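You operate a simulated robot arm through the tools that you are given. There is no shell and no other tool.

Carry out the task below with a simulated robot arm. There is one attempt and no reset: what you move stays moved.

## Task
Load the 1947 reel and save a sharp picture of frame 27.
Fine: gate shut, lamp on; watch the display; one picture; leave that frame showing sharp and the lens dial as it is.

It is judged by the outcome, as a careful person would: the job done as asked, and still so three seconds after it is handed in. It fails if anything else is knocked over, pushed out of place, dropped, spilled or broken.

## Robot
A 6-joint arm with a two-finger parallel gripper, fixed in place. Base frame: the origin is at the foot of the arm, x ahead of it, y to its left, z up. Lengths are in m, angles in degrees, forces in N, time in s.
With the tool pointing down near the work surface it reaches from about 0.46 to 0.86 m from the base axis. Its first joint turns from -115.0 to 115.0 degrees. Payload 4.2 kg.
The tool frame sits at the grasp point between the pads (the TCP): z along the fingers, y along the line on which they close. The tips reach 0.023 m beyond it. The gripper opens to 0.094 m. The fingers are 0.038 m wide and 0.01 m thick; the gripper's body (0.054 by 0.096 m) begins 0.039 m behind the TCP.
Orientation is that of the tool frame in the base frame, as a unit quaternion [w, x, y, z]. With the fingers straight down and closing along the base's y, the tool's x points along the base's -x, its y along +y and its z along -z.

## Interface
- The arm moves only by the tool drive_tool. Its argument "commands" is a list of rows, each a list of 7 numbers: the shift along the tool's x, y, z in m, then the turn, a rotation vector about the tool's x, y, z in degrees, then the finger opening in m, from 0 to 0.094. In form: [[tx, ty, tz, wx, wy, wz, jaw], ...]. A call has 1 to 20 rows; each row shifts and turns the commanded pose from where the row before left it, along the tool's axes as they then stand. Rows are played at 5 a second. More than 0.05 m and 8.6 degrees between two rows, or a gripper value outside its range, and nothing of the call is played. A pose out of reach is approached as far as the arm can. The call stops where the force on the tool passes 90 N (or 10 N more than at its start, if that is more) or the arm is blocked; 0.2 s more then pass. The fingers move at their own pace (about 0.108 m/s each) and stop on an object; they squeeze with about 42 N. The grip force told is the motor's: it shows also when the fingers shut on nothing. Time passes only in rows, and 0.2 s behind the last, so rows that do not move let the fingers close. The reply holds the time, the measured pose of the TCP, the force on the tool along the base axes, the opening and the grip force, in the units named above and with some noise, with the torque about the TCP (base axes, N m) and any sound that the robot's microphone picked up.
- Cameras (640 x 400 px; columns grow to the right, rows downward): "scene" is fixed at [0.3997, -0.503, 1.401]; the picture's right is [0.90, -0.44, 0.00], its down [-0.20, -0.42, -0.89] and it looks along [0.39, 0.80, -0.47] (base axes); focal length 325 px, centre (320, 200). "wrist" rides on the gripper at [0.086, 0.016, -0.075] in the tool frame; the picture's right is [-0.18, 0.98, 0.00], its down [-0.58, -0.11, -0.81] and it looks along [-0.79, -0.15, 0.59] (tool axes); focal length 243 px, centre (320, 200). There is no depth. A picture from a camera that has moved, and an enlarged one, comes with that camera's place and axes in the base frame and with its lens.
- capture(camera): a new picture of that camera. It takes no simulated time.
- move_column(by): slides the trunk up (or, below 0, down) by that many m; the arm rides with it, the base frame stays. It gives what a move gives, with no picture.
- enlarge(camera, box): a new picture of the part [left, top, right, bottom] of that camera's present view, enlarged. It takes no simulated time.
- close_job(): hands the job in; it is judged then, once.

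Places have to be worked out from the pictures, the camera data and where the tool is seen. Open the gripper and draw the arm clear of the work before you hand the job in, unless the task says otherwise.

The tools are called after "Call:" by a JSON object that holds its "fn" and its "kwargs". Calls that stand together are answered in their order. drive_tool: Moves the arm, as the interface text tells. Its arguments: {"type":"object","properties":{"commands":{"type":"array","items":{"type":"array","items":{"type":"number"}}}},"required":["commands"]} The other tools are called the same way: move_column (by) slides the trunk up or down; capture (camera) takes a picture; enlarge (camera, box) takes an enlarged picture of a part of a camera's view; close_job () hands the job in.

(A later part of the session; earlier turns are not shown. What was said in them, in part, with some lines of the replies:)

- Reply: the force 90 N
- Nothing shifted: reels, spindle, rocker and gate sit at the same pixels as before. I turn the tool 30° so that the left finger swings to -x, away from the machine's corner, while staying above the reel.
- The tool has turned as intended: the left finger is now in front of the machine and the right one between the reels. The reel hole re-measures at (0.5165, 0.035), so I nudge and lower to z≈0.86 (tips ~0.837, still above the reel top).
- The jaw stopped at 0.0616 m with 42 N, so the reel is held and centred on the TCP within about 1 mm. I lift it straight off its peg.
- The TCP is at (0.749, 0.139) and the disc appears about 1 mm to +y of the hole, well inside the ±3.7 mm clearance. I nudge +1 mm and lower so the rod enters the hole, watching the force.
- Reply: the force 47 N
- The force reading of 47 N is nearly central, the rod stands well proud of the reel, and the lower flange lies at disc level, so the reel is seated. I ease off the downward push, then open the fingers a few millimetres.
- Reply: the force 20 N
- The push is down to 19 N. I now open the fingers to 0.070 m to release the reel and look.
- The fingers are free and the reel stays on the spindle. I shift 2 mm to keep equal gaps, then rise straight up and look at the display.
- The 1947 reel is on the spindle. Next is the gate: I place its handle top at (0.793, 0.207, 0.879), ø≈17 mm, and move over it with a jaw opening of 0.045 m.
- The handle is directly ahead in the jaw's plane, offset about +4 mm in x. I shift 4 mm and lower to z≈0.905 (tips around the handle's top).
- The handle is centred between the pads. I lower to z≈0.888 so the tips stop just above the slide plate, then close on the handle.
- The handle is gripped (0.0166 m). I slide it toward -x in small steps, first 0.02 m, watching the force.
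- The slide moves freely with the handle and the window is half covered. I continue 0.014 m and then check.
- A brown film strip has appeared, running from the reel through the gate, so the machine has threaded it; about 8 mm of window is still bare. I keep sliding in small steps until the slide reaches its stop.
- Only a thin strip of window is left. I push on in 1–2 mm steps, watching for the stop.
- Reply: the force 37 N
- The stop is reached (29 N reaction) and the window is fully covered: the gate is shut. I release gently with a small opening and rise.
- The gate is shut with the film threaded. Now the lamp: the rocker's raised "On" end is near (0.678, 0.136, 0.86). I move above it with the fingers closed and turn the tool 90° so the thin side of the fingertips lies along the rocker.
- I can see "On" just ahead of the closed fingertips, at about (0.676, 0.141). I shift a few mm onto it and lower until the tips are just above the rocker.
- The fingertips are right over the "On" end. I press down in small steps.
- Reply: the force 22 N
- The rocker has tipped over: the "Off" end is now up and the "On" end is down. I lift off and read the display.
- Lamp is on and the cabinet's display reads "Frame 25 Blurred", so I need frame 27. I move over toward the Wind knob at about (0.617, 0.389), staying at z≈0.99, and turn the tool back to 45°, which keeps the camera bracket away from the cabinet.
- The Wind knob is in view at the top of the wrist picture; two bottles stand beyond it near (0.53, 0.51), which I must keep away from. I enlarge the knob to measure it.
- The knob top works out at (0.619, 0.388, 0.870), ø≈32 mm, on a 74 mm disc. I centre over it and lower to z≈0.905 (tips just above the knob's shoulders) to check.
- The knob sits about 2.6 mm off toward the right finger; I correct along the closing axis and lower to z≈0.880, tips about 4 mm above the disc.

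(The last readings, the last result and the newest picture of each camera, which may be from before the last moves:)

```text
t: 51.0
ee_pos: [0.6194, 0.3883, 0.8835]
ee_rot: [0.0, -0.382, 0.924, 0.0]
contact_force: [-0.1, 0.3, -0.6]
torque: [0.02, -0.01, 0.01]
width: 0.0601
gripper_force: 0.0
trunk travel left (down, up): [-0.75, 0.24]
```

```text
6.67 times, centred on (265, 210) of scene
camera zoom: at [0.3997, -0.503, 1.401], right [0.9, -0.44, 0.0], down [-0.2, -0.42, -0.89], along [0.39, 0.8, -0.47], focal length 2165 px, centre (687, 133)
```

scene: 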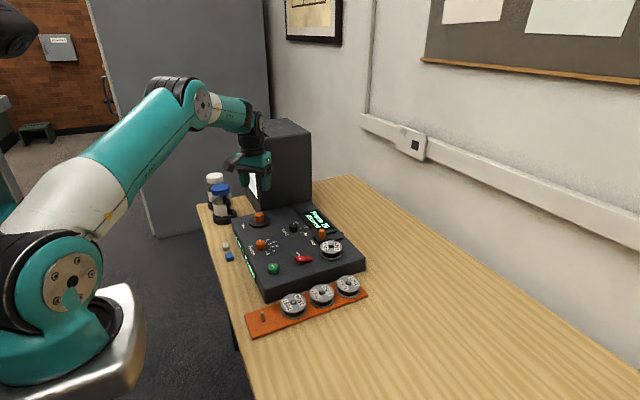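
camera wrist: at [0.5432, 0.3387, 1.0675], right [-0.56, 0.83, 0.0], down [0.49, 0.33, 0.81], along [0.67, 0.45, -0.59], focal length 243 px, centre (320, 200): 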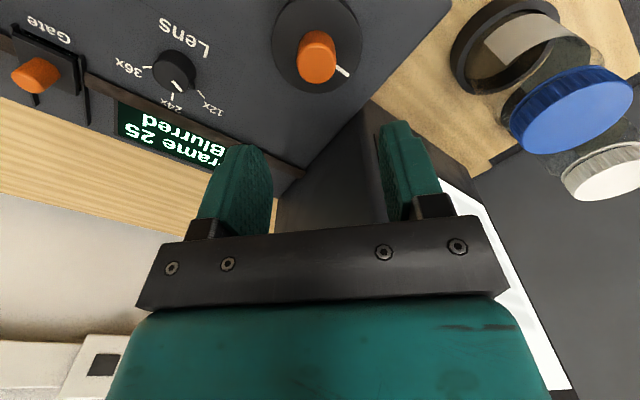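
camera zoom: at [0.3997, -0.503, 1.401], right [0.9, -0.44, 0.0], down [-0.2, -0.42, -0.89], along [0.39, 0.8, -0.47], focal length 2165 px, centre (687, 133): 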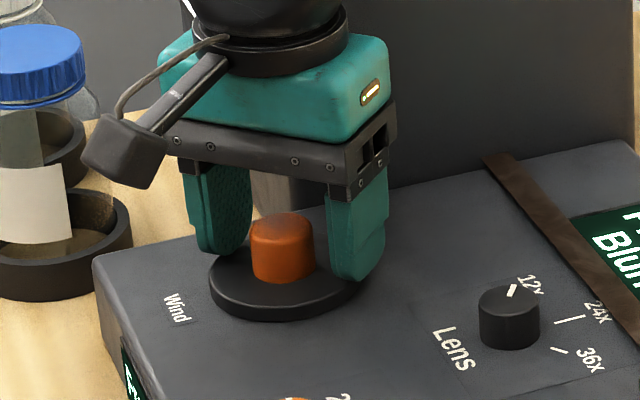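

The knob is centred between the pads. I close on it.

Call:
{"fn": "drive_tool", "kwargs": {"commands": [[0, 0, 0, 0, 0, 0, 0.045], [0, 0, 0, 0, 0, 0, 0.035], [0, 0, 0, 0, 0, 0, 0.025], [0, 0, 0, 0, 0, 0, 0.025]]}}

Call:
{"fn": "enlarge", "kwargs": {"camera": "wrist", "box": [200, 20, 440, 240]}}

Call:
{"fn": "enlarge", "kwargs": {"camera": "scene", "box": [230, 170, 350, 250]}}

```text
t: 52.0
ee_pos: [0.6179, 0.3897, 0.8826]
ee_rot: [0.0, -0.384, 0.923, 0.001]
contact_force: [-8.5, 9.3, -1.6]
torque: [0.13, 0.24, -0.07]
width: 0.0292
gripper_force: 44.9
trunk travel left (down, up): [-0.75, 0.24]
```

```text
1.82 times, centred on (320, 130) of wrist
camera zoom: at [0.5473, 0.3391, 0.9575], right [-0.57, 0.82, 0.0], down [0.49, 0.34, 0.81], along [0.66, 0.46, -0.59], focal length 441 px, centre (320, 327)
```

zoom: 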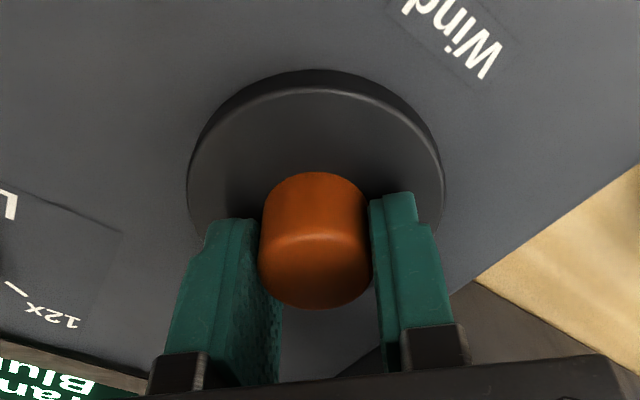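

```text
5.00 times, centred on (290, 210) of scene
camera zoom: at [0.3997, -0.503, 1.401], right [0.9, -0.44, 0.0], down [-0.2, -0.42, -0.89], along [0.39, 0.8, -0.47], focal length 1624 px, centre (470, 150)
```

zoom: 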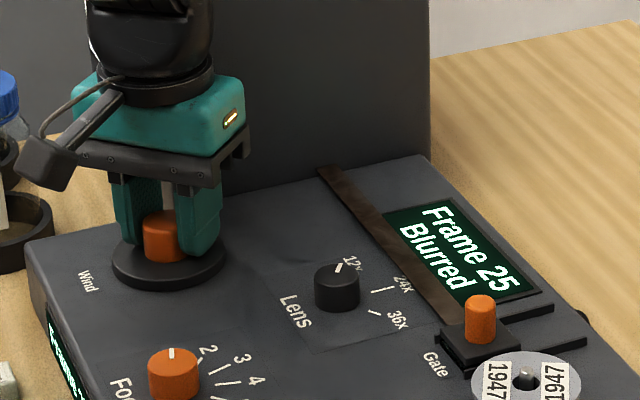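

The knob is held (0.029 m, small side force). I turn it 15° clockwise (seen from above) in 5° steps to see how the frame number responds.

Call:
{"fn": "drive_tool", "kwargs": {"commands": [[0, 0, 0, 0, 0, 5, 0.02], [0, 0, 0, 0, 0, 5, 0.02], [0, 0, 0, 0, 0, 5, 0.02], [0, 0, 0, 0, 0, 0, 0.02]]}}

Call:
{"fn": "enlarge", "kwargs": {"camera": "scene", "box": [230, 170, 350, 250]}}

Call:
{"fn": "enlarge", "kwargs": {"camera": "wrist", "box": [200, 20, 440, 240]}}

```text
t: 53.0
ee_pos: [0.6194, 0.3883, 0.8828]
ee_rot: [0.0, -0.258, 0.966, 0.0]
contact_force: [-18.0, 7.1, 2.8]
torque: [0.35, 0.14, -0.12]
width: 0.0295
gripper_force: 45.1
trunk travel left (down, up): [-0.75, 0.24]
```

```text
5.00 times, centred on (290, 210) of scene
camera zoom: at [0.3997, -0.503, 1.401], right [0.9, -0.44, 0.0], down [-0.2, -0.42, -0.89], along [0.39, 0.8, -0.47], focal length 1624 px, centre (470, 150)
```

zoom: 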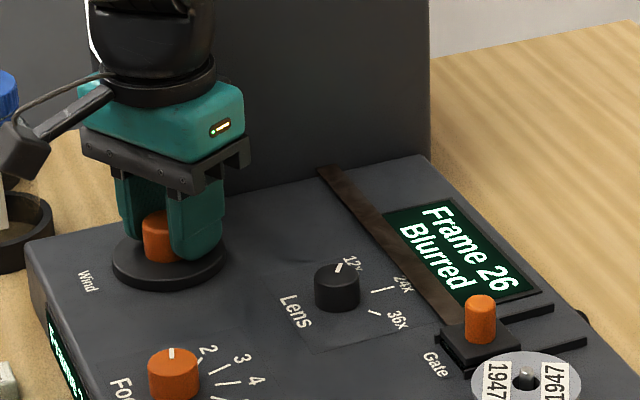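

```text
1.82 times, centred on (320, 130) of wrist
camera zoom: at [0.5377, 0.3587, 0.9575], right [-0.33, 0.94, 0.0], down [0.56, 0.2, 0.81], along [0.76, 0.27, -0.59], focal length 441 px, centre (320, 327)
```

zoom: 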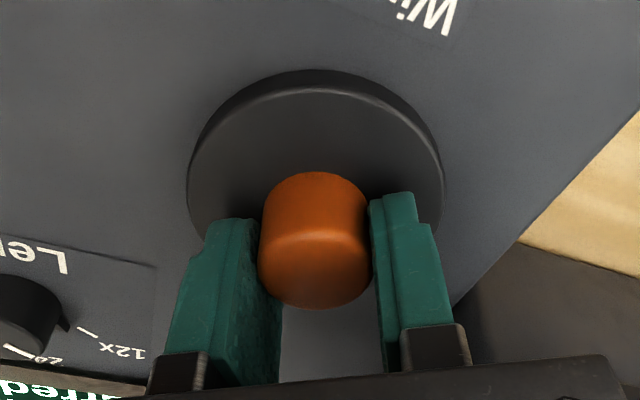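

Clockwise advances: it now reads Frame 26. I keep turning 5° at a time and watch for 27.

Call:
{"fn": "drive_tool", "kwargs": {"commands": [[0, 0, 0, 0, 0, 5, 0.02], [0, 0, 0, 0, 0, 0, 0.02]]}}

Call:
{"fn": "enlarge", "kwargs": {"camera": "scene", "box": [290, 200, 350, 240]}}

Call:
{"fn": "drive_tool", "kwargs": {"commands": [[0, 0, 0, 0, 0, 5, 0.02], [0, 0, 0, 0, 0, 0, 0.02]]}}

Call:
{"fn": "enlarge", "kwargs": {"camera": "scene", "box": [290, 200, 350, 240]}}

```text
t: 53.6
ee_pos: [0.6201, 0.387, 0.8836]
ee_rot: [-0.001, -0.217, 0.976, 0.0]
contact_force: [-18.2, 4.2, 4.7]
torque: [0.01, 0.53, -0.09]
width: 0.0294
gripper_force: 44.9
trunk travel left (down, up): [-0.75, 0.24]
```

```text
10.00 times, centred on (320, 220) of scene
camera zoom: at [0.3997, -0.503, 1.401], right [0.9, -0.44, 0.0], down [-0.2, -0.42, -0.89], along [0.39, 0.8, -0.47], focal length 3248 px, centre (320, 0)
```

zoom: 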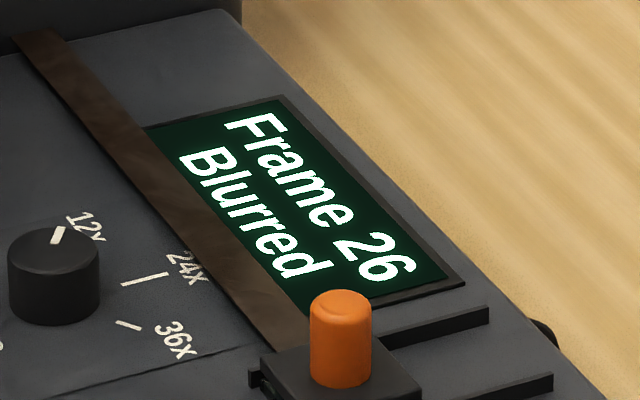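

```text
t: 54.2
ee_pos: [0.6197, 0.3874, 0.8822]
ee_rot: [0.0, -0.174, 0.985, 0.0]
contact_force: [-14.5, 1.6, 5.0]
torque: [-0.39, 1.26, -0.02]
width: 0.0294
gripper_force: 44.9
trunk travel left (down, up): [-0.75, 0.24]
```

```text
10.00 times, centred on (320, 220) of scene
camera zoom: at [0.3997, -0.503, 1.401], right [0.9, -0.44, 0.0], down [-0.2, -0.42, -0.89], along [0.39, 0.8, -0.47], focal length 3248 px, centre (320, 0)
```

zoom: 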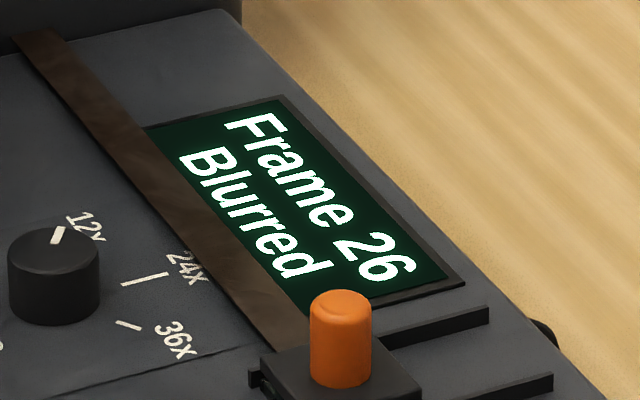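

Still 26 after 25° in total. I continue in 5° steps.

Call:
{"fn": "drive_tool", "kwargs": {"commands": [[0, 0, 0, 0, 0, 5, 0.02], [0, 0, 0, 0, 0, 0, 0.02]]}}

Call:
{"fn": "enlarge", "kwargs": {"camera": "scene", "box": [290, 200, 350, 240]}}

Call:
{"fn": "drive_tool", "kwargs": {"commands": [[0, 0, 0, 0, 0, 5, 0.02], [0, 0, 0, 0, 0, 0, 0.02]]}}

Call:
{"fn": "enlarge", "kwargs": {"camera": "scene", "box": [290, 200, 350, 240]}}

```text
t: 54.8
ee_pos: [0.6211, 0.3854, 0.8842]
ee_rot: [0.0, -0.129, 0.992, 0.0]
contact_force: [-12.0, -7.8, 11.3]
torque: [-0.5, 1.13, -0.01]
width: 0.0296
gripper_force: 44.5
trunk travel left (down, up): [-0.75, 0.24]
```

```text
10.00 times, centred on (320, 220) of scene
camera zoom: at [0.3997, -0.503, 1.401], right [0.9, -0.44, 0.0], down [-0.2, -0.42, -0.89], along [0.39, 0.8, -0.47], focal length 3248 px, centre (320, 0)
```

zoom: 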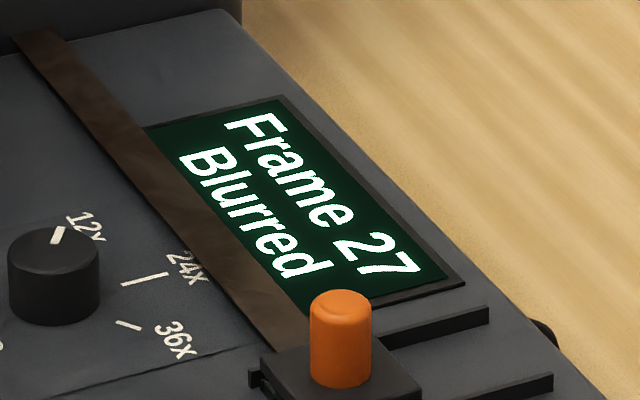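

```text
t: 55.4
ee_pos: [0.621, 0.3868, 0.8833]
ee_rot: [0.001, -0.086, 0.996, -0.001]
contact_force: [-13.3, -17.6, 8.9]
torque: [-0.32, -0.49, 0.06]
width: 0.0293
gripper_force: 45.2
trunk travel left (down, up): [-0.75, 0.24]
```

```text
10.00 times, centred on (320, 220) of scene
camera zoom: at [0.3997, -0.503, 1.401], right [0.9, -0.44, 0.0], down [-0.2, -0.42, -0.89], along [0.39, 0.8, -0.47], focal length 3248 px, centre (320, 0)
```

zoom: 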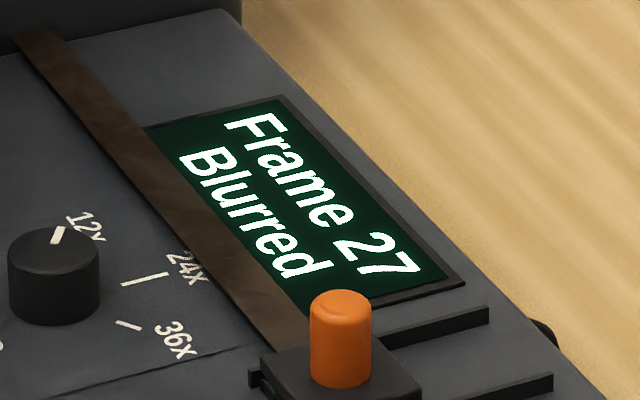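

Frame 27 appeared between 25° and 30° of turn and I'm now at 35°. I add 2.5° to be well inside its band, then ease the jaw open and check that it stays.

Call:
{"fn": "drive_tool", "kwargs": {"commands": [[0, 0, 0, 0, 0, 2.5, 0.02], [0, 0, 0, 0, 0, 0, 0.02], [0, 0, 0, 0, 0, 0, 0.03], [0, 0, 0, 0, 0, 0, 0.036], [0, 0, 0, 0, 0, 0, 0.05], [0, 0, 0, 0, 0, 0, 0.05]]}}

Call:
{"fn": "enlarge", "kwargs": {"camera": "scene", "box": [230, 170, 350, 250]}}

Call:
{"fn": "enlarge", "kwargs": {"camera": "wrist", "box": [200, 20, 440, 240]}}

```text
t: 56.8
ee_pos: [0.6192, 0.3884, 0.8832]
ee_rot: [0.0, -0.066, 0.998, 0.0]
contact_force: [-0.7, -0.3, -0.7]
torque: [0.0, 0.0, -0.01]
width: 0.05
gripper_force: 0.2
trunk travel left (down, up): [-0.75, 0.24]
```

```text
5.00 times, centred on (290, 210) of scene
camera zoom: at [0.3997, -0.503, 1.401], right [0.9, -0.44, 0.0], down [-0.2, -0.42, -0.89], along [0.39, 0.8, -0.47], focal length 1624 px, centre (470, 150)
```

zoom: 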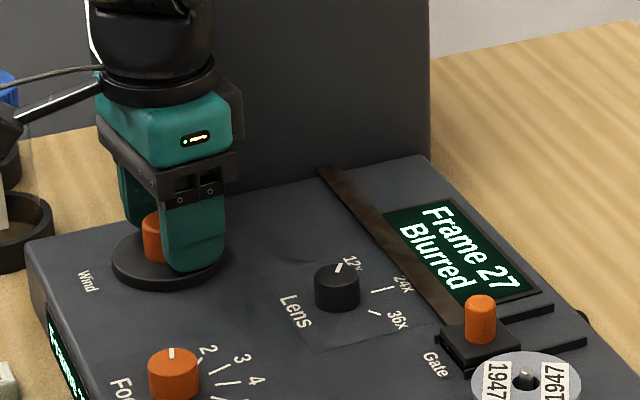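

```text
1.82 times, centred on (320, 130) of wrist
camera zoom: at [0.5329, 0.3921, 0.957], right [0.05, 1.0, 0.0], down [0.59, -0.03, 0.81], along [0.81, -0.04, -0.59], focal length 441 px, centre (320, 327)
```

zoom: 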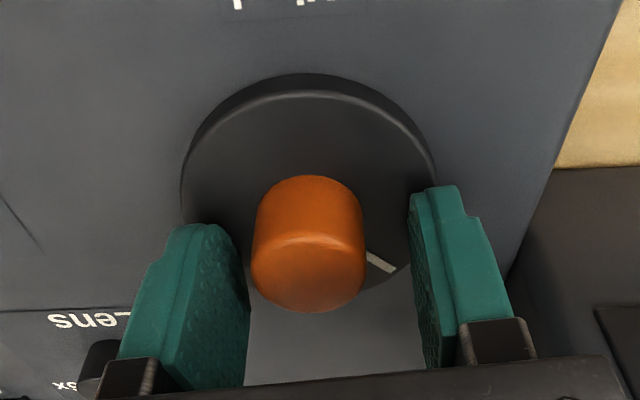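

Frame 27 holds after release. I rise clear and move over the Focus knob near (0.579, 0.251).

Call:
{"fn": "drive_tool", "kwargs": {"commands": [[0, 0, -0.02, 0, 0, 0, 0.05], [0, 0, -0.04, 0, 0, 0, 0.05], [0, 0, -0.03, 0, 0, 0, 0.05], [0.0144, -0.0327, 0, 0, 0, 0, 0.05], [0.0144, -0.0327, 0, 0, 0, 0, 0.05], [0.0144, -0.0327, 0, 0, 0, 0, 0.05], [0.0143, -0.0326, 0, 0, 0, 0, 0.05], [0, 0, 0, 0, 0, 0, 0.05]]}}

Call:
{"fn": "capture", "kwargs": {"camera": "wrist"}}

Call:
{"fn": "enlarge", "kwargs": {"camera": "wrist", "box": [230, 0, 410, 112]}}

Call:
{"fn": "enlarge", "kwargs": {"camera": "scene", "box": [230, 190, 350, 280]}}

```text
t: 58.6
ee_pos: [0.5804, 0.2512, 0.9746]
ee_rot: [0.0, -0.067, 0.998, 0.0]
contact_force: [0.3, 0.2, 0.3]
torque: [0.01, 0.01, 0.02]
width: 0.0501
gripper_force: 0.2
trunk travel left (down, up): [-0.75, 0.24]
```

```text
taken
camera wrist: at [0.4939, 0.256, 1.0486], right [0.05, 1.0, 0.0], down [0.59, -0.03, 0.81], along [0.81, -0.04, -0.59], focal length 243 px, centre (320, 200)
```

wrist: 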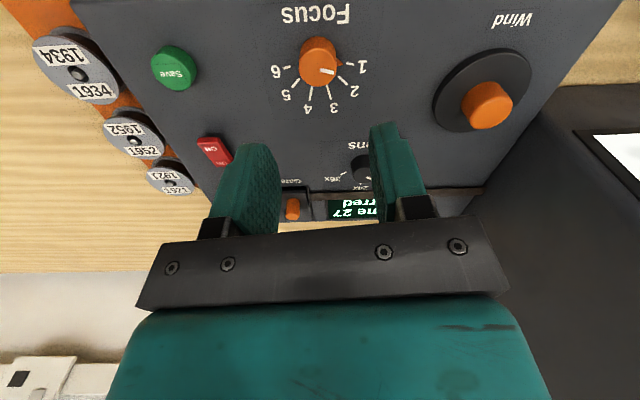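

```text
3.56 times, centred on (320, 56) of wrist
camera zoom: at [0.4939, 0.256, 1.0486], right [0.05, 1.0, 0.0], down [0.59, -0.03, 0.81], along [0.81, -0.04, -0.59], focal length 863 px, centre (320, 712)
```

zoom: 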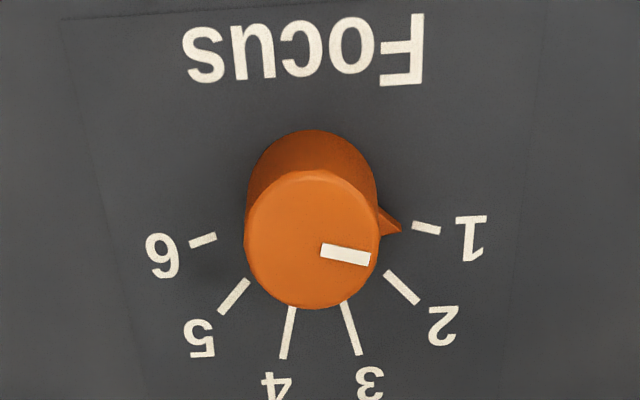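

```text
4.44 times, centred on (290, 235) of scene
camera zoom: at [0.3997, -0.503, 1.401], right [0.9, -0.44, 0.0], down [-0.2, -0.42, -0.89], along [0.39, 0.8, -0.47], focal length 1444 px, centre (453, 44)
```

zoom: 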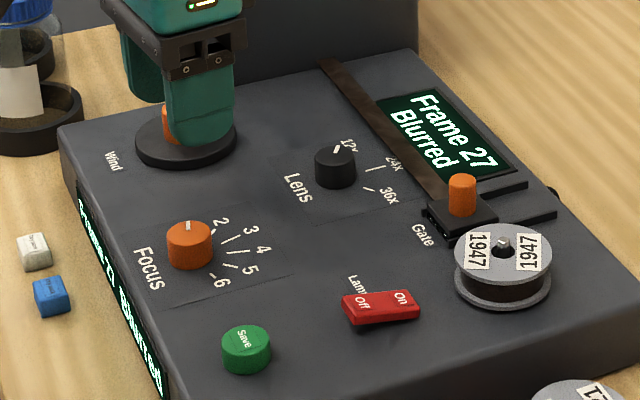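

The Focus pointer is at 1; the scale runs 1→6 clockwise, roughly 30° per mark. I place the knob top at (0.5805, 0.2495, 0.863), ø≈29 mm. I turn the tool to about 82° so there is room to turn the knob clockwise from there.

Call:
{"fn": "drive_tool", "kwargs": {"commands": [[0, 0, 0, 0, 0, -7.5, 0.06], [0, 0, 0, 0, 0, -7.5, 0.06], [0, 0, 0, 0, 0, -7.5, 0.06], [0, 0, 0, 0, 0, -7.5, 0.06], [0, 0, 0, 0, 0, -7.5, 0.06], [0, 0, 0, 0, 0, -7.5, 0.06], [0, 0, 0, 0, 0, -7.5, 0.06], [0, 0, 0, 0, 0, -7.5, 0.06], [0, 0, 0, 0, 0, -7.5, 0.06], [0, 0, 0, 0, 0, -7.5, 0.06], [0, 0, 0.03, 0, 0, 0, 0.06], [0, 0, 0.03, 0, 0, 0, 0.06], [0, 0, 0, 0, 0, 0, 0.06]]}}

Call:
{"fn": "enlarge", "kwargs": {"camera": "wrist", "box": [200, 20, 440, 240]}}

Call:
{"fn": "enlarge", "kwargs": {"camera": "scene", "box": [220, 180, 340, 270]}}

Call:
{"fn": "drive_tool", "kwargs": {"commands": [[0, 0, 0, 0, 0, 0, 0.06]]}}

```text
t: 61.4
ee_pos: [0.5825, 0.25, 0.9157]
ee_rot: [0.0, -0.66, 0.751, 0.0]
contact_force: [-0.3, -0.8, 0.5]
torque: [-0.01, -0.02, -0.01]
width: 0.06
gripper_force: 0.0
trunk travel left (down, up): [-0.75, 0.24]
```

```text
1.82 times, centred on (320, 130) of wrist
camera zoom: at [0.5551, 0.1653, 0.989], right [-0.95, 0.31, 0.0], down [0.18, 0.56, 0.81], along [0.25, 0.77, -0.59], focal length 441 px, centre (320, 327)
```

zoom: 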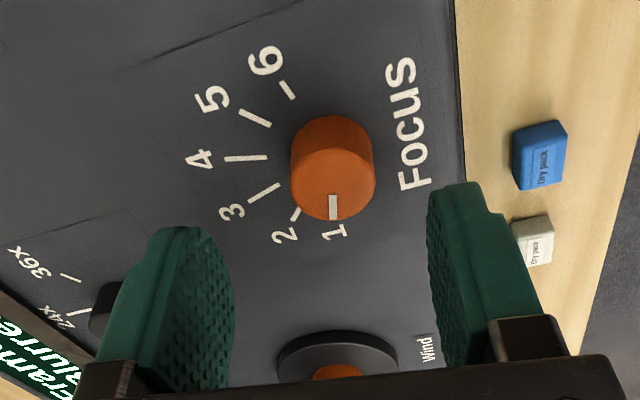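

```text
4.44 times, centred on (280, 225) of scene
camera zoom: at [0.3997, -0.503, 1.401], right [0.9, -0.44, 0.0], down [-0.2, -0.42, -0.89], along [0.39, 0.8, -0.47], focal length 1444 px, centre (498, 89)
```

zoom: 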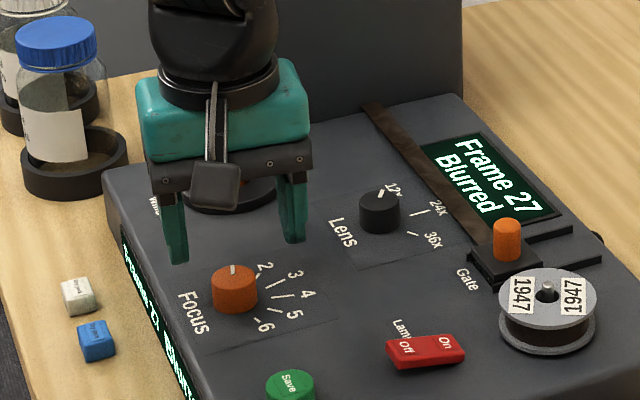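

```text
t: 61.8
ee_pos: [0.5813, 0.2503, 0.915]
ee_rot: [0.0, -0.66, 0.751, 0.0]
contact_force: [0.4, 0.2, 0.1]
torque: [0.02, -0.01, -0.07]
width: 0.0602
gripper_force: 0.1
trunk travel left (down, up): [-0.75, 0.24]
```

The knob is about 4 mm toward the right finger. I shift by that and lower to z≈0.888 to check the alignment again.

Call:
{"fn": "drive_tool", "kwargs": {"commands": [[-0.0008, 0.0039, 0.015, 0, 0, 0, 0.06], [0, 0, 0.012, 0, 0, 0, 0.06], [0, 0, 0, 0, 0, 0, 0.06]]}}

Call:
{"fn": "enlarge", "kwargs": {"camera": "wrist", "box": [200, 20, 440, 240]}}

Call:
{"fn": "enlarge", "kwargs": {"camera": "scene", "box": [230, 200, 300, 260]}}

```text
t: 62.6
ee_pos: [0.5781, 0.249, 0.8869]
ee_rot: [-0.001, -0.66, 0.752, 0.0]
contact_force: [0.8, -0.5, -0.3]
torque: [-0.04, 0.0, 0.01]
width: 0.0602
gripper_force: 0.2
trunk travel left (down, up): [-0.75, 0.24]
```

```text
1.82 times, centred on (320, 130) of wrist
camera zoom: at [0.5519, 0.1649, 0.9607], right [-0.95, 0.31, 0.0], down [0.18, 0.56, 0.81], along [0.25, 0.77, -0.59], focal length 441 px, centre (320, 327)
```

zoom: 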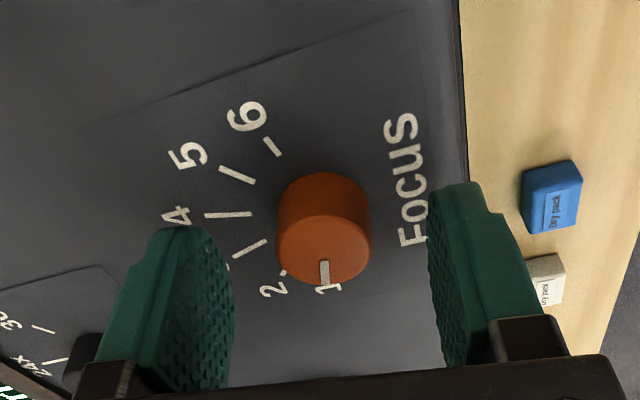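

```text
6.67 times, centred on (265, 230) of scene
camera zoom: at [0.3997, -0.503, 1.401], right [0.9, -0.44, 0.0], down [-0.2, -0.42, -0.89], along [0.39, 0.8, -0.47], focal length 2165 px, centre (687, 0)
```

zoom: 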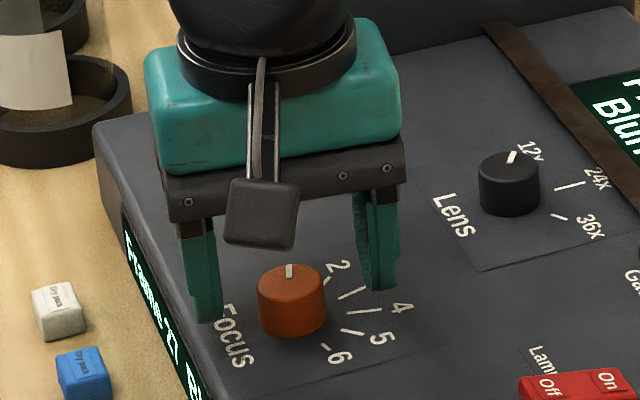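

The knob is centred within a millimetre or two. I lower to z≈0.879 and close on it.

Call:
{"fn": "drive_tool", "kwargs": {"commands": [[-0.0006, 0.0006, 0.005, 0, 0, 0, 0.06], [0, 0, 0.0045, 0, 0, 0, 0.06], [0, 0, 0, 0, 0, 0, 0.06]]}}

Call:
{"fn": "drive_tool", "kwargs": {"commands": [[0, 0, 0, 0, 0, 0, 0.045], [0, 0, 0, 0, 0, 0, 0.035], [0, 0, 0, 0, 0, 0, 0.02], [0, 0, 0, 0, 0, 0, 0.02]]}}

Call:
{"fn": "enlarge", "kwargs": {"camera": "wrist", "box": [200, 20, 440, 240]}}

Call:
{"fn": "enlarge", "kwargs": {"camera": "scene", "box": [230, 190, 350, 270]}}

```text
t: 63.4
ee_pos: [0.5779, 0.2508, 0.878]
ee_rot: [0.0, -0.66, 0.751, 0.0]
contact_force: [-0.2, -0.7, 0.7]
torque: [0.01, 0.04, 0.03]
width: 0.0601
gripper_force: 0.1
trunk travel left (down, up): [-0.75, 0.24]
```

```text
t: 64.4
ee_pos: [0.5772, 0.2502, 0.8772]
ee_rot: [0.001, -0.66, 0.752, 0.0]
contact_force: [0.9, 0.5, -1.2]
torque: [0.01, -0.08, 0.02]
width: 0.0271
gripper_force: 44.8
trunk travel left (down, up): [-0.75, 0.24]
```

```text
1.82 times, centred on (320, 130) of wrist
camera zoom: at [0.5512, 0.1665, 0.9515], right [-0.95, 0.31, 0.0], down [0.18, 0.56, 0.81], along [0.25, 0.77, -0.59], focal length 441 px, centre (320, 327)
```

zoom: 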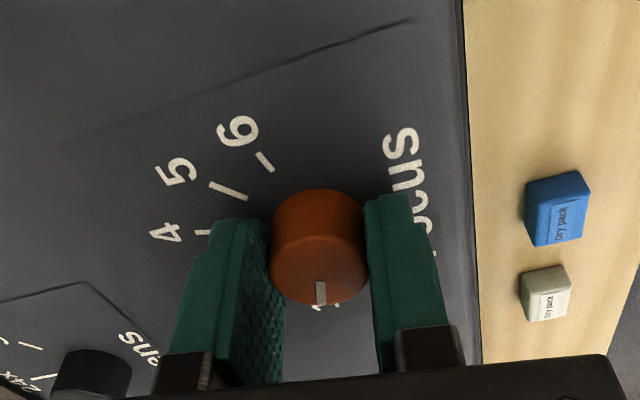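

```text
5.00 times, centred on (290, 230) of scene
camera zoom: at [0.3997, -0.503, 1.401], right [0.9, -0.44, 0.0], down [-0.2, -0.42, -0.89], along [0.39, 0.8, -0.47], focal length 1624 px, centre (470, 50)
```

zoom: 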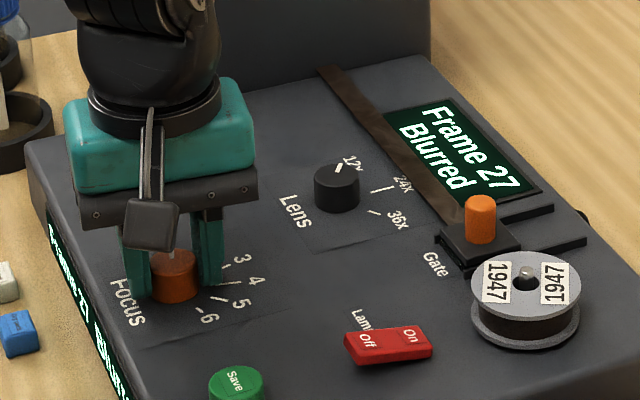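

The Focus knob is gripped with almost no side force. I turn it 15° clockwise and check the display.

Call:
{"fn": "drive_tool", "kwargs": {"commands": [[0, 0, 0, 0, 0, 5, 0.015], [0, 0, 0, 0, 0, 5, 0.015], [0, 0, 0, 0, 0, 5, 0.015], [0, 0, 0, 0, 0, 0, 0.015]]}}

Call:
{"fn": "enlarge", "kwargs": {"camera": "scene", "box": [230, 190, 350, 270]}}

Call:
{"fn": "enlarge", "kwargs": {"camera": "wrist", "box": [200, 20, 440, 240]}}

```text
t: 65.4
ee_pos: [0.5776, 0.2508, 0.8765]
ee_rot: [0.0, -0.555, 0.832, -0.002]
contact_force: [8.7, -7.3, 13.0]
torque: [-1.17, 0.14, 0.01]
width: 0.0271
gripper_force: 45.0
trunk travel left (down, up): [-0.75, 0.24]
```

```text
5.00 times, centred on (290, 230) of scene
camera zoom: at [0.3997, -0.503, 1.401], right [0.9, -0.44, 0.0], down [-0.2, -0.42, -0.89], along [0.39, 0.8, -0.47], focal length 1624 px, centre (470, 50)
```

zoom: 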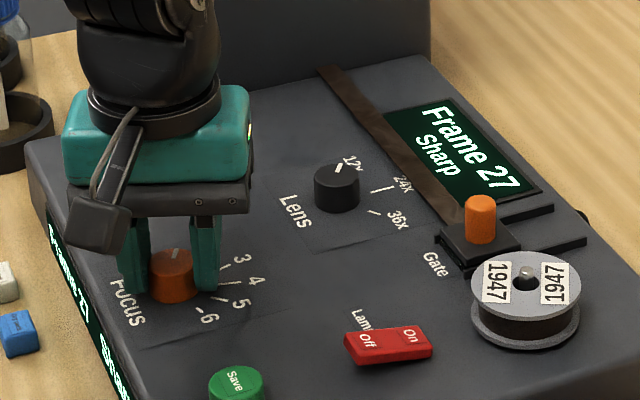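

```text
1.82 times, centred on (320, 130) of wrist
camera zoom: at [0.5303, 0.1766, 0.9514], right [-0.84, 0.55, 0.0], down [0.32, 0.49, 0.81], along [0.44, 0.67, -0.59], focal length 441 px, centre (320, 327)
```

zoom: 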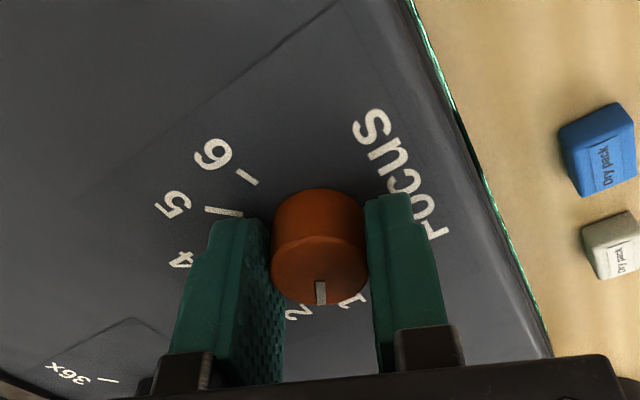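

The display now reads "Frame 27 Sharp", with the pointer midway between 1 and 2. To avoid sitting at the edge of the sharp band, I probe forward a few degrees at a time.

Call:
{"fn": "drive_tool", "kwargs": {"commands": [[0, 0, 0, 0, 0, 4, 0.015], [0, 0, 0, 0, 0, 0, 0.015]]}}

Call:
{"fn": "enlarge", "kwargs": {"camera": "scene", "box": [290, 200, 350, 240]}}

Call:
{"fn": "drive_tool", "kwargs": {"commands": [[0, 0, 0, 0, 0, 4, 0.015], [0, 0, 0, 0, 0, 0, 0.015]]}}

Call:
{"fn": "enlarge", "kwargs": {"camera": "scene", "box": [290, 200, 350, 240]}}

```text
t: 66.0
ee_pos: [0.5779, 0.2502, 0.8767]
ee_rot: [0.0, -0.526, 0.85, 0.0]
contact_force: [6.1, -11.1, 16.8]
torque: [-0.61, 0.02, -0.01]
width: 0.0271
gripper_force: 45.1
trunk travel left (down, up): [-0.75, 0.24]
```

```text
10.00 times, centred on (320, 220) of scene
camera zoom: at [0.3997, -0.503, 1.401], right [0.9, -0.44, 0.0], down [-0.2, -0.42, -0.89], along [0.39, 0.8, -0.47], focal length 3248 px, centre (320, 0)
```

zoom: 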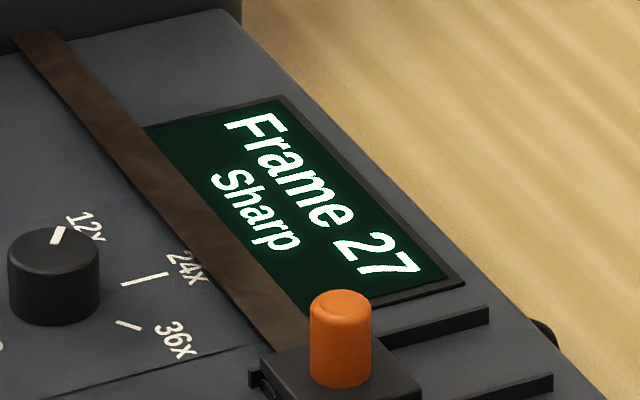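

```text
t: 66.6
ee_pos: [0.5782, 0.2502, 0.8772]
ee_rot: [0.001, -0.497, 0.868, 0.0]
contact_force: [3.1, -13.3, 24.0]
torque: [-0.32, -0.02, -0.01]
width: 0.0271
gripper_force: 45.3
trunk travel left (down, up): [-0.75, 0.24]
```

```text
10.00 times, centred on (320, 220) of scene
camera zoom: at [0.3997, -0.503, 1.401], right [0.9, -0.44, 0.0], down [-0.2, -0.42, -0.89], along [0.39, 0.8, -0.47], focal length 3248 px, centre (320, 0)
```

zoom: 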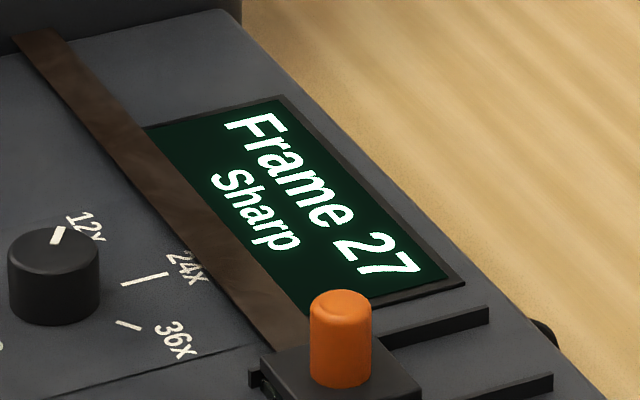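

Still sharp at 23°, so the band seems to be centred around mark 2 (30°). I go on to about 28° and check.

Call:
{"fn": "drive_tool", "kwargs": {"commands": [[0, 0, 0, 0, 0, 3, 0.015], [0, 0, 0, 0, 0, 3, 0.015], [0, 0, 0, 0, 0, 0, 0.015]]}}

Call:
{"fn": "enlarge", "kwargs": {"camera": "scene", "box": [290, 200, 350, 240]}}

Call:
{"fn": "enlarge", "kwargs": {"camera": "wrist", "box": [200, 20, 440, 240]}}

```text
t: 67.4
ee_pos: [0.5777, 0.2501, 0.8769]
ee_rot: [0.001, -0.45, 0.893, 0.0]
contact_force: [4.2, -9.4, 18.3]
torque: [-0.21, -0.12, -0.01]
width: 0.027
gripper_force: 45.1
trunk travel left (down, up): [-0.75, 0.24]
```

```text
10.00 times, centred on (320, 220) of scene
camera zoom: at [0.3997, -0.503, 1.401], right [0.9, -0.44, 0.0], down [-0.2, -0.42, -0.89], along [0.39, 0.8, -0.47], focal length 3248 px, centre (320, 0)
```

zoom: 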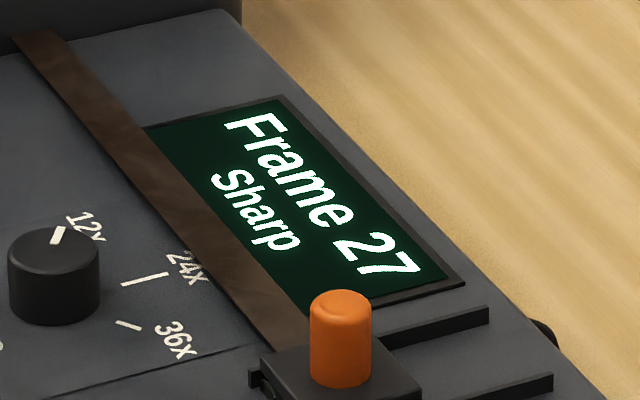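

```text
1.82 times, centred on (320, 130) of wrist
camera zoom: at [0.5142, 0.1901, 0.9514], right [-0.68, 0.73, 0.0], down [0.43, 0.4, 0.81], along [0.59, 0.55, -0.59], focal length 441 px, centre (320, 327)
```

zoom: 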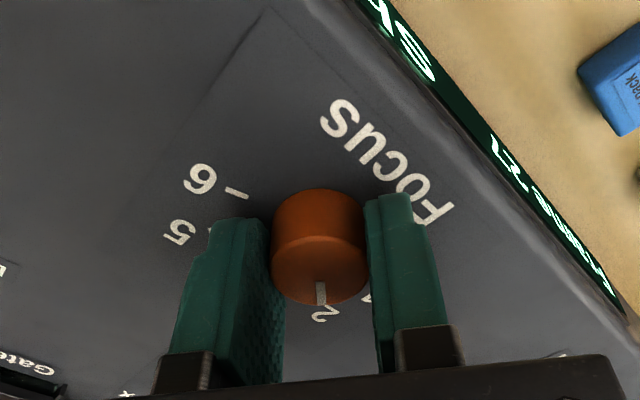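

The pointer is on mark 2 and the display reads "Frame 27 Sharp". I release the knob gently and check that it stays.

Call:
{"fn": "drive_tool", "kwargs": {"commands": [[0, 0, 0, 0, 0, 0, 0.027], [0, 0, 0, 0, 0, 0, 0.034], [0, 0, 0, 0, 0, 0, 0.045], [0, 0, 0, 0, 0, 0, 0.05], [0, 0, 0, 0, 0, 0, 0.05]]}}

Call:
{"fn": "drive_tool", "kwargs": {"commands": [[0, 0, -0.01, 0, 0, 0, 0.05], [0, 0, -0.03, 0, 0, 0, 0.05], [0, 0, -0.04, 0, 0, 0, 0.05], [0, 0, 0, 0, 0, 0, 0.05]]}}

Call:
{"fn": "enlarge", "kwargs": {"camera": "scene", "box": [220, 180, 350, 280]}}

Call:
{"fn": "capture", "kwargs": {"camera": "wrist"}}

```text
t: 68.6
ee_pos: [0.5785, 0.2509, 0.8758]
ee_rot: [0.0, -0.45, 0.893, 0.0]
contact_force: [-1.3, -0.3, -0.2]
torque: [-0.01, -0.02, 0.01]
width: 0.05
gripper_force: 0.1
trunk travel left (down, up): [-0.75, 0.24]
```

```text
t: 69.6
ee_pos: [0.5763, 0.2505, 0.9561]
ee_rot: [0.0, -0.45, 0.893, 0.0]
contact_force: [0.0, 0.5, -0.1]
torque: [0.0, 0.0, 0.0]
width: 0.0503
gripper_force: 0.1
trunk travel left (down, up): [-0.75, 0.24]
```

```text
4.00 times, centred on (285, 230) of scene
camera zoom: at [0.3997, -0.503, 1.401], right [0.9, -0.44, 0.0], down [-0.2, -0.42, -0.89], along [0.39, 0.8, -0.47], focal length 1299 px, centre (460, 80)
```

zoom: 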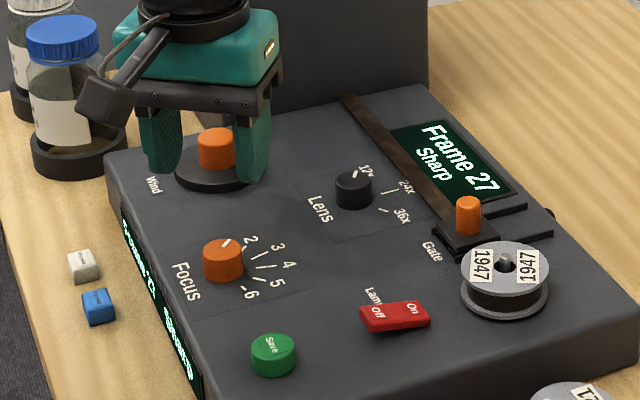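

```text
taken
camera wrist: at [0.5121, 0.1897, 1.0307], right [-0.68, 0.73, 0.0], down [0.43, 0.4, 0.81], along [0.59, 0.55, -0.59], focal length 243 px, centre (320, 200)
```

wrist: 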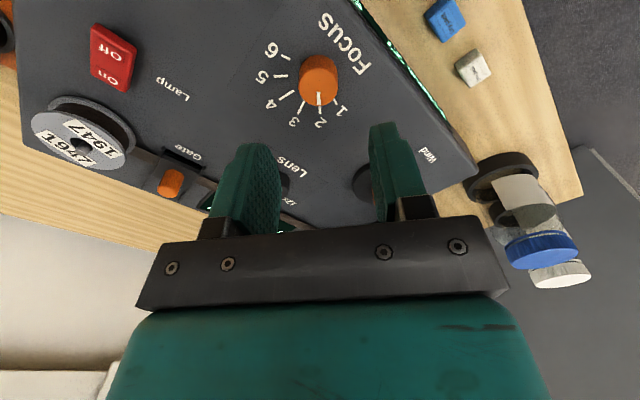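

Everything holds: Frame 27, Sharp, lens still at 12x. Now the single Save press: I close the fingers and move above the green button at about (0.5795, 0.140).

Call:
{"fn": "drive_tool", "kwargs": {"commands": [[0.0291, -0.0223, 0, 0, 0, 0, 0.0], [0.0291, -0.0223, 0, 0, 0, 0, 0.0], [0.0291, -0.0223, 0, 0, 0, 0, 0.0], [0, 0, 0, 0, 0, 0, 0.0], [0, 0, 0, 0, 0, 0, 0.0]]}}

Call:
{"fn": "capture", "kwargs": {"camera": "wrist"}}

Call:
{"fn": "enlarge", "kwargs": {"camera": "wrist", "box": [240, 20, 400, 160]}}

Call:
{"fn": "enlarge", "kwargs": {"camera": "scene", "box": [230, 210, 330, 290]}}

Call:
{"fn": "drive_tool", "kwargs": {"commands": [[0, 0, 0, 0, 0, 0, 0.0]]}}

```text
t: 70.8
ee_pos: [0.5795, 0.1438, 0.9592]
ee_rot: [0.0, -0.45, 0.893, -0.001]
contact_force: [-1.1, -0.3, 0.6]
torque: [0.01, -0.04, 0.03]
width: 0.0
gripper_force: 41.6
trunk travel left (down, up): [-0.75, 0.24]
```

```text
taken
camera wrist: at [0.5152, 0.0825, 1.0335], right [-0.68, 0.73, 0.0], down [0.43, 0.4, 0.81], along [0.59, 0.55, -0.59], focal length 243 px, centre (320, 200)
```

wrist: 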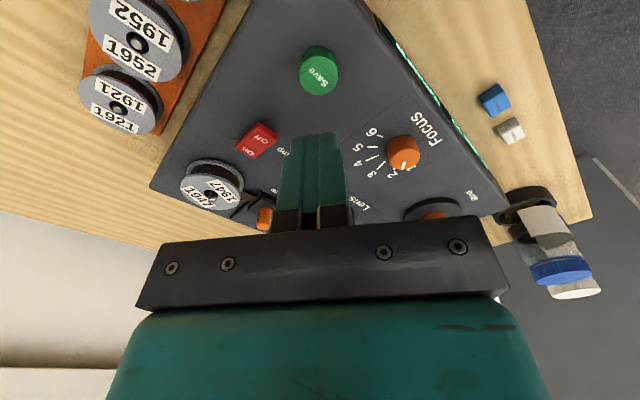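

```text
2.86 times, centred on (320, 90) of wrist
camera zoom: at [0.5152, 0.0825, 1.0335], right [-0.68, 0.73, 0.0], down [0.43, 0.4, 0.81], along [0.59, 0.55, -0.59], focal length 693 px, centre (320, 514)
```

zoom: 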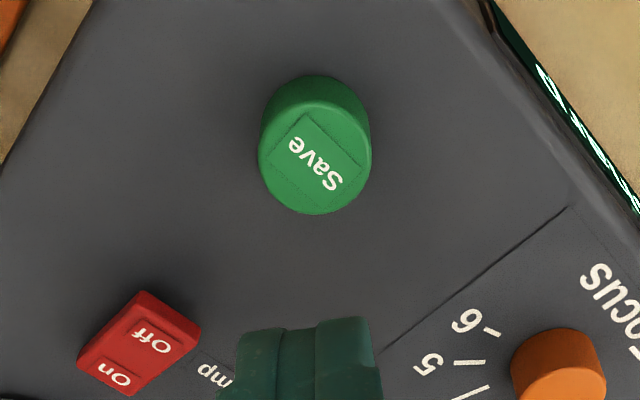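

```text
5.00 times, centred on (280, 250) of scene
camera zoom: at [0.3997, -0.503, 1.401], right [0.9, -0.44, 0.0], down [-0.2, -0.42, -0.89], along [0.39, 0.8, -0.47], focal length 1624 px, centre (520, -50)
```

zoom: 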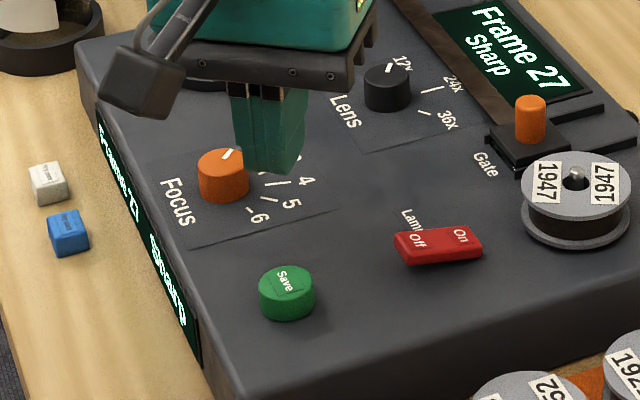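

```text
t: 71.2
ee_pos: [0.5786, 0.1439, 0.9593]
ee_rot: [0.0, -0.45, 0.893, 0.0]
contact_force: [-0.4, -0.1, -0.3]
torque: [0.0, -0.01, 0.01]
width: 0.0
gripper_force: 42.4
trunk travel left (down, up): [-0.75, 0.24]
```

The button is directly under the fingertips (within 1 mm). I lower to about 1 cm above it.

Call:
{"fn": "drive_tool", "kwargs": {"commands": [[0, 0, 0.025, 0, 0, 0, 0.0], [0, 0, 0.025, 0, 0, 0, 0.0], [0, 0, 0.015, 0, 0, 0, 0.0], [0, 0, 0, 0, 0, 0, 0.0]]}}

Call:
{"fn": "enlarge", "kwargs": {"camera": "scene", "box": [230, 200, 350, 290]}}

Call:
{"fn": "enlarge", "kwargs": {"camera": "wrist", "box": [220, 60, 420, 220]}}

```text
t: 72.2
ee_pos: [0.5788, 0.1413, 0.8938]
ee_rot: [-0.001, -0.45, 0.893, -0.001]
contact_force: [0.4, 0.1, -0.1]
torque: [0.01, -0.02, 0.03]
width: 0.0
gripper_force: 42.4
trunk travel left (down, up): [-0.75, 0.24]
```

```text
4.44 times, centred on (290, 245) of scene
camera zoom: at [0.3997, -0.503, 1.401], right [0.9, -0.44, 0.0], down [-0.2, -0.42, -0.89], along [0.39, 0.8, -0.47], focal length 1444 px, centre (453, 0)
```

zoom: 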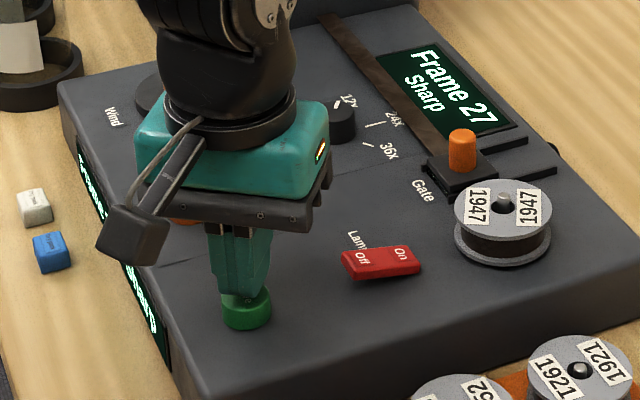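

```text
2.50 times, centred on (320, 140) of wrist
camera zoom: at [0.5154, 0.0815, 0.9672], right [-0.68, 0.73, 0.0], down [0.43, 0.4, 0.81], along [0.59, 0.55, -0.59], focal length 606 px, centre (320, 350)
```

zoom: 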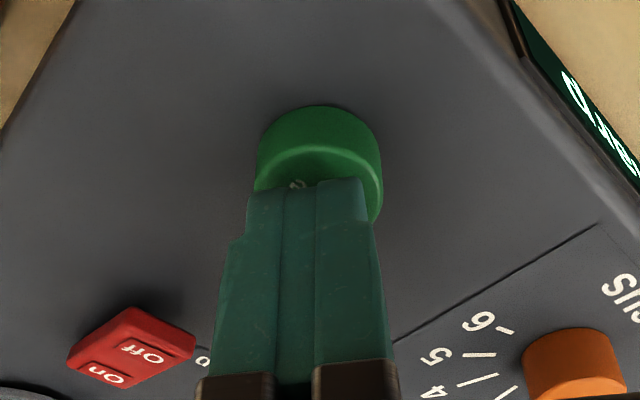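

The fingertips are right over the button and the display still shows "Frame 27 Sharp". I press down in one slow, monotonic motion.

Call:
{"fn": "drive_tool", "kwargs": {"commands": [[0, 0, 0.004, 0, 0, 0, 0.0], [0, 0, 0.003, 0, 0, 0, 0.0], [0, 0, 0.002, 0, 0, 0, 0.0], [0, 0, 0.002, 0, 0, 0, 0.0]]}}

Call:
{"fn": "enlarge", "kwargs": {"camera": "scene", "box": [230, 200, 350, 290]}}

```text
t: 73.2
ee_pos: [0.5806, 0.1419, 0.8824]
ee_rot: [0.0, -0.45, 0.893, 0.0]
contact_force: [-1.6, -1.9, 8.6]
torque: [-0.09, 0.1, 0.06]
width: 0.0
gripper_force: 41.4
trunk travel left (down, up): [-0.75, 0.24]
heard: click
```

```text
4.44 times, centred on (290, 245) of scene
camera zoom: at [0.3997, -0.503, 1.401], right [0.9, -0.44, 0.0], down [-0.2, -0.42, -0.89], along [0.39, 0.8, -0.47], focal length 1444 px, centre (453, 0)
```

zoom: 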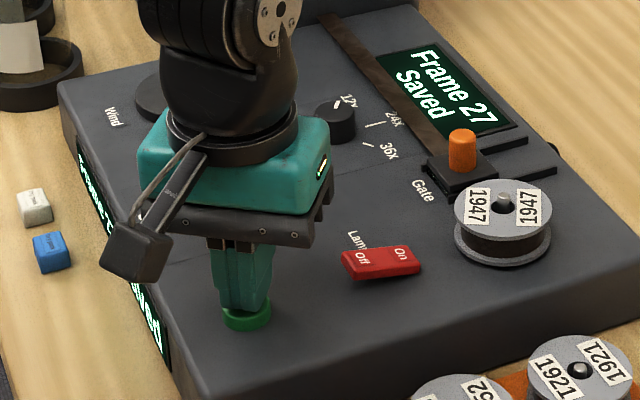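

A click was heard and the display shows "Frame 27 Saved". I lift straight off the button without touching it again, then rise clear.

Call:
{"fn": "drive_tool", "kwargs": {"commands": [[0, 0, -0.02, 0, 0, 0, 0.0], [0, 0, -0.04, 0, 0, 0, 0.0], [0, 0, -0.04, 0, 0, 0, 0.0], [0, 0, -0.04, 0, 0, 0, 0.0], [0, 0, 0, 0, 0, 0, 0.0]]}}

Call:
{"fn": "enlarge", "kwargs": {"camera": "scene", "box": [220, 180, 380, 340]}}

Call:
{"fn": "capture", "kwargs": {"camera": "wrist"}}

```text
t: 74.4
ee_pos: [0.5786, 0.1416, 1.0176]
ee_rot: [0.0, -0.451, 0.893, 0.0]
contact_force: [-0.5, 0.9, 0.2]
torque: [-0.01, 0.01, -0.02]
width: 0.0
gripper_force: 42.0
trunk travel left (down, up): [-0.75, 0.24]
```

```text
2.50 times, centred on (300, 260) of scene
camera zoom: at [0.3997, -0.503, 1.401], right [0.9, -0.44, 0.0], down [-0.2, -0.42, -0.89], along [0.39, 0.8, -0.47], focal length 812 px, centre (370, 50)
```

zoom: 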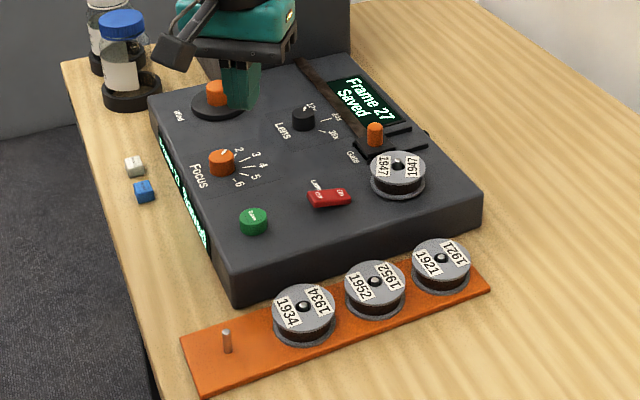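

```text
taken
camera wrist: at [0.5157, 0.0813, 1.0932], right [-0.68, 0.73, 0.0], down [0.43, 0.4, 0.81], along [0.59, 0.55, -0.59], focal length 243 px, centre (320, 200)
```

wrist: 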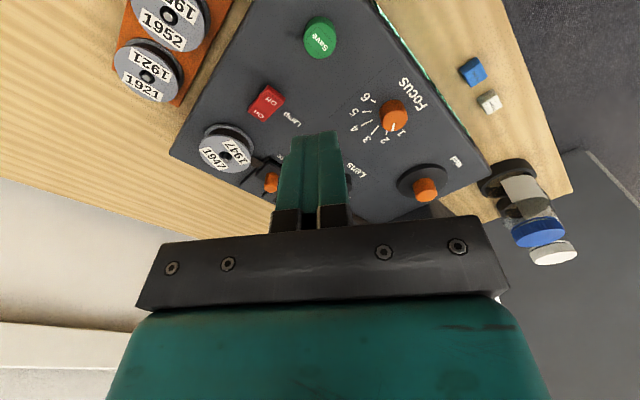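

"Frame 27 Saved" is shown and all other items sit where they were. I open the gripper and draw the arm up and back, clear of the work.

Call:
{"fn": "drive_tool", "kwargs": {"commands": [[0, 0, -0.04, 0, 0, 0, 0.09], [0, 0, -0.04, 0, 0, 0, 0.09], [0, 0, -0.04, 0, 0, 0, 0.09], [0.03, 0.03, 0, 0, 0, 0, 0.09], [0.03, 0.03, 0, 0, 0, 0, 0.09], [0, 0.02, 0, 0, 0, 0, 0.09], [0, 0, 0, 0, 0, 0, 0.09], [0, 0, 0, 0, 0, 0, 0.09], [0, 0, 0, 0, 0, 0, 0.09], [0, 0, 0, 0, 0, 0, 0.09], [0, 0, 0, 0, 0, 0, 0.09]]}}

Call:
{"fn": "capture", "kwargs": {"camera": "scene"}}

Call:
{"fn": "enlarge", "kwargs": {"camera": "scene", "box": [230, 110, 350, 270]}}

Call:
{"fn": "enlarge", "kwargs": {"camera": "scene", "box": [290, 200, 350, 240]}}

```text
t: 76.8
ee_pos: [0.4793, 0.1434, 1.1395]
ee_rot: [0.0, -0.45, 0.893, 0.0]
contact_force: [0.2, -0.5, 0.7]
torque: [-0.03, -0.01, 0.0]
width: 0.0899
gripper_force: 0.1
trunk travel left (down, up): [-0.75, 0.24]
```

```text
taken
```

scene: 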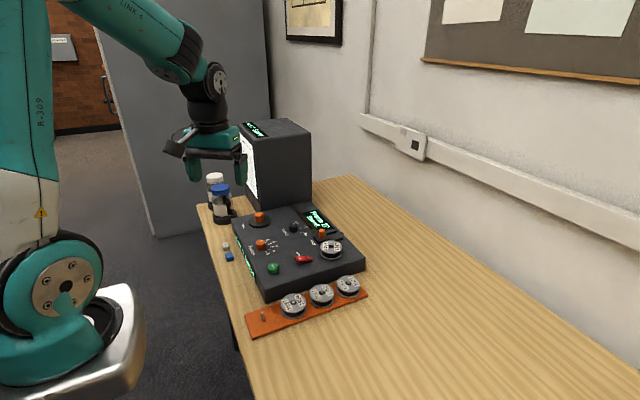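

```text
2.50 times, centred on (290, 190) of scene
camera zoom: at [0.3997, -0.503, 1.401], right [0.9, -0.44, 0.0], down [-0.2, -0.42, -0.89], along [0.39, 0.8, -0.47], focal length 812 px, centre (395, 225)
```

zoom: 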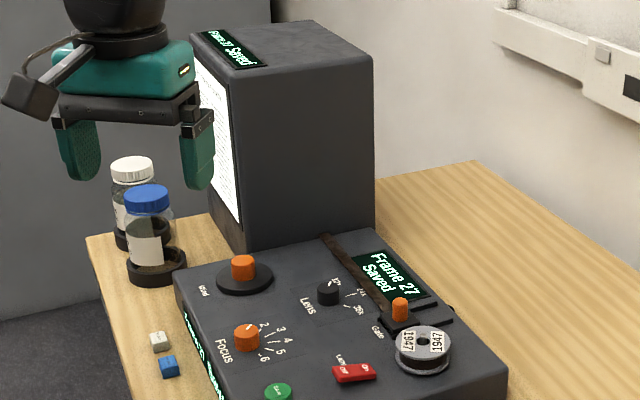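

```text
10.00 times, centred on (320, 220) of scene
camera zoom: at [0.3997, -0.503, 1.401], right [0.9, -0.44, 0.0], down [-0.2, -0.42, -0.89], along [0.39, 0.8, -0.47], focal length 3248 px, centre (320, 0)
```

zoom: 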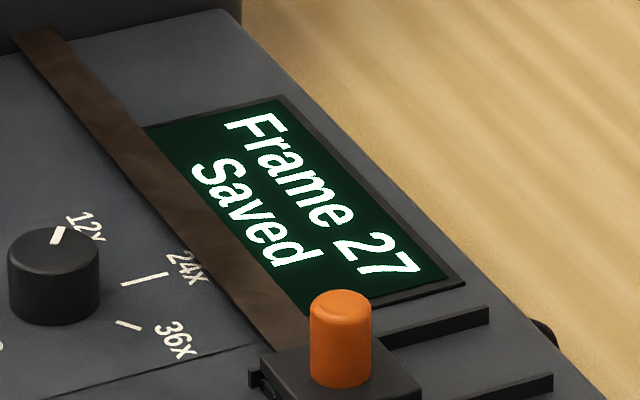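

The display still reads "Frame 27 Saved", the cabinet screen shows crisp text, and the lens dial is untouched at 12x. The gate is shut, the lamp is on, and the arm is open and clear, so I hand the job in.

Call:
{"fn": "close_job", "kwargs": {}}

```text
The job is handed in.
```

The 1947 reel is loaded and one picture of frame 27 was saved while the display read "Frame 27 Sharp". After the single press of Save, the display changed to "Frame 27 Saved".

- **As left:** the gate is shut, the lamp is on, and frame 27 is still showing. The focus is at mark 2, and the lens dial was not touched and still reads 12x.
- **Contact with the machine:** on my first try at the reel, a finger came down on the machine's front corner with about 90 N. I backed off at once. In the pictures afterwards nothing had moved, and I saw no damage.
- **Everything else:** the other reels, the rack and the items on the desk are where they were. The gripper is open and the arm is drawn clear.
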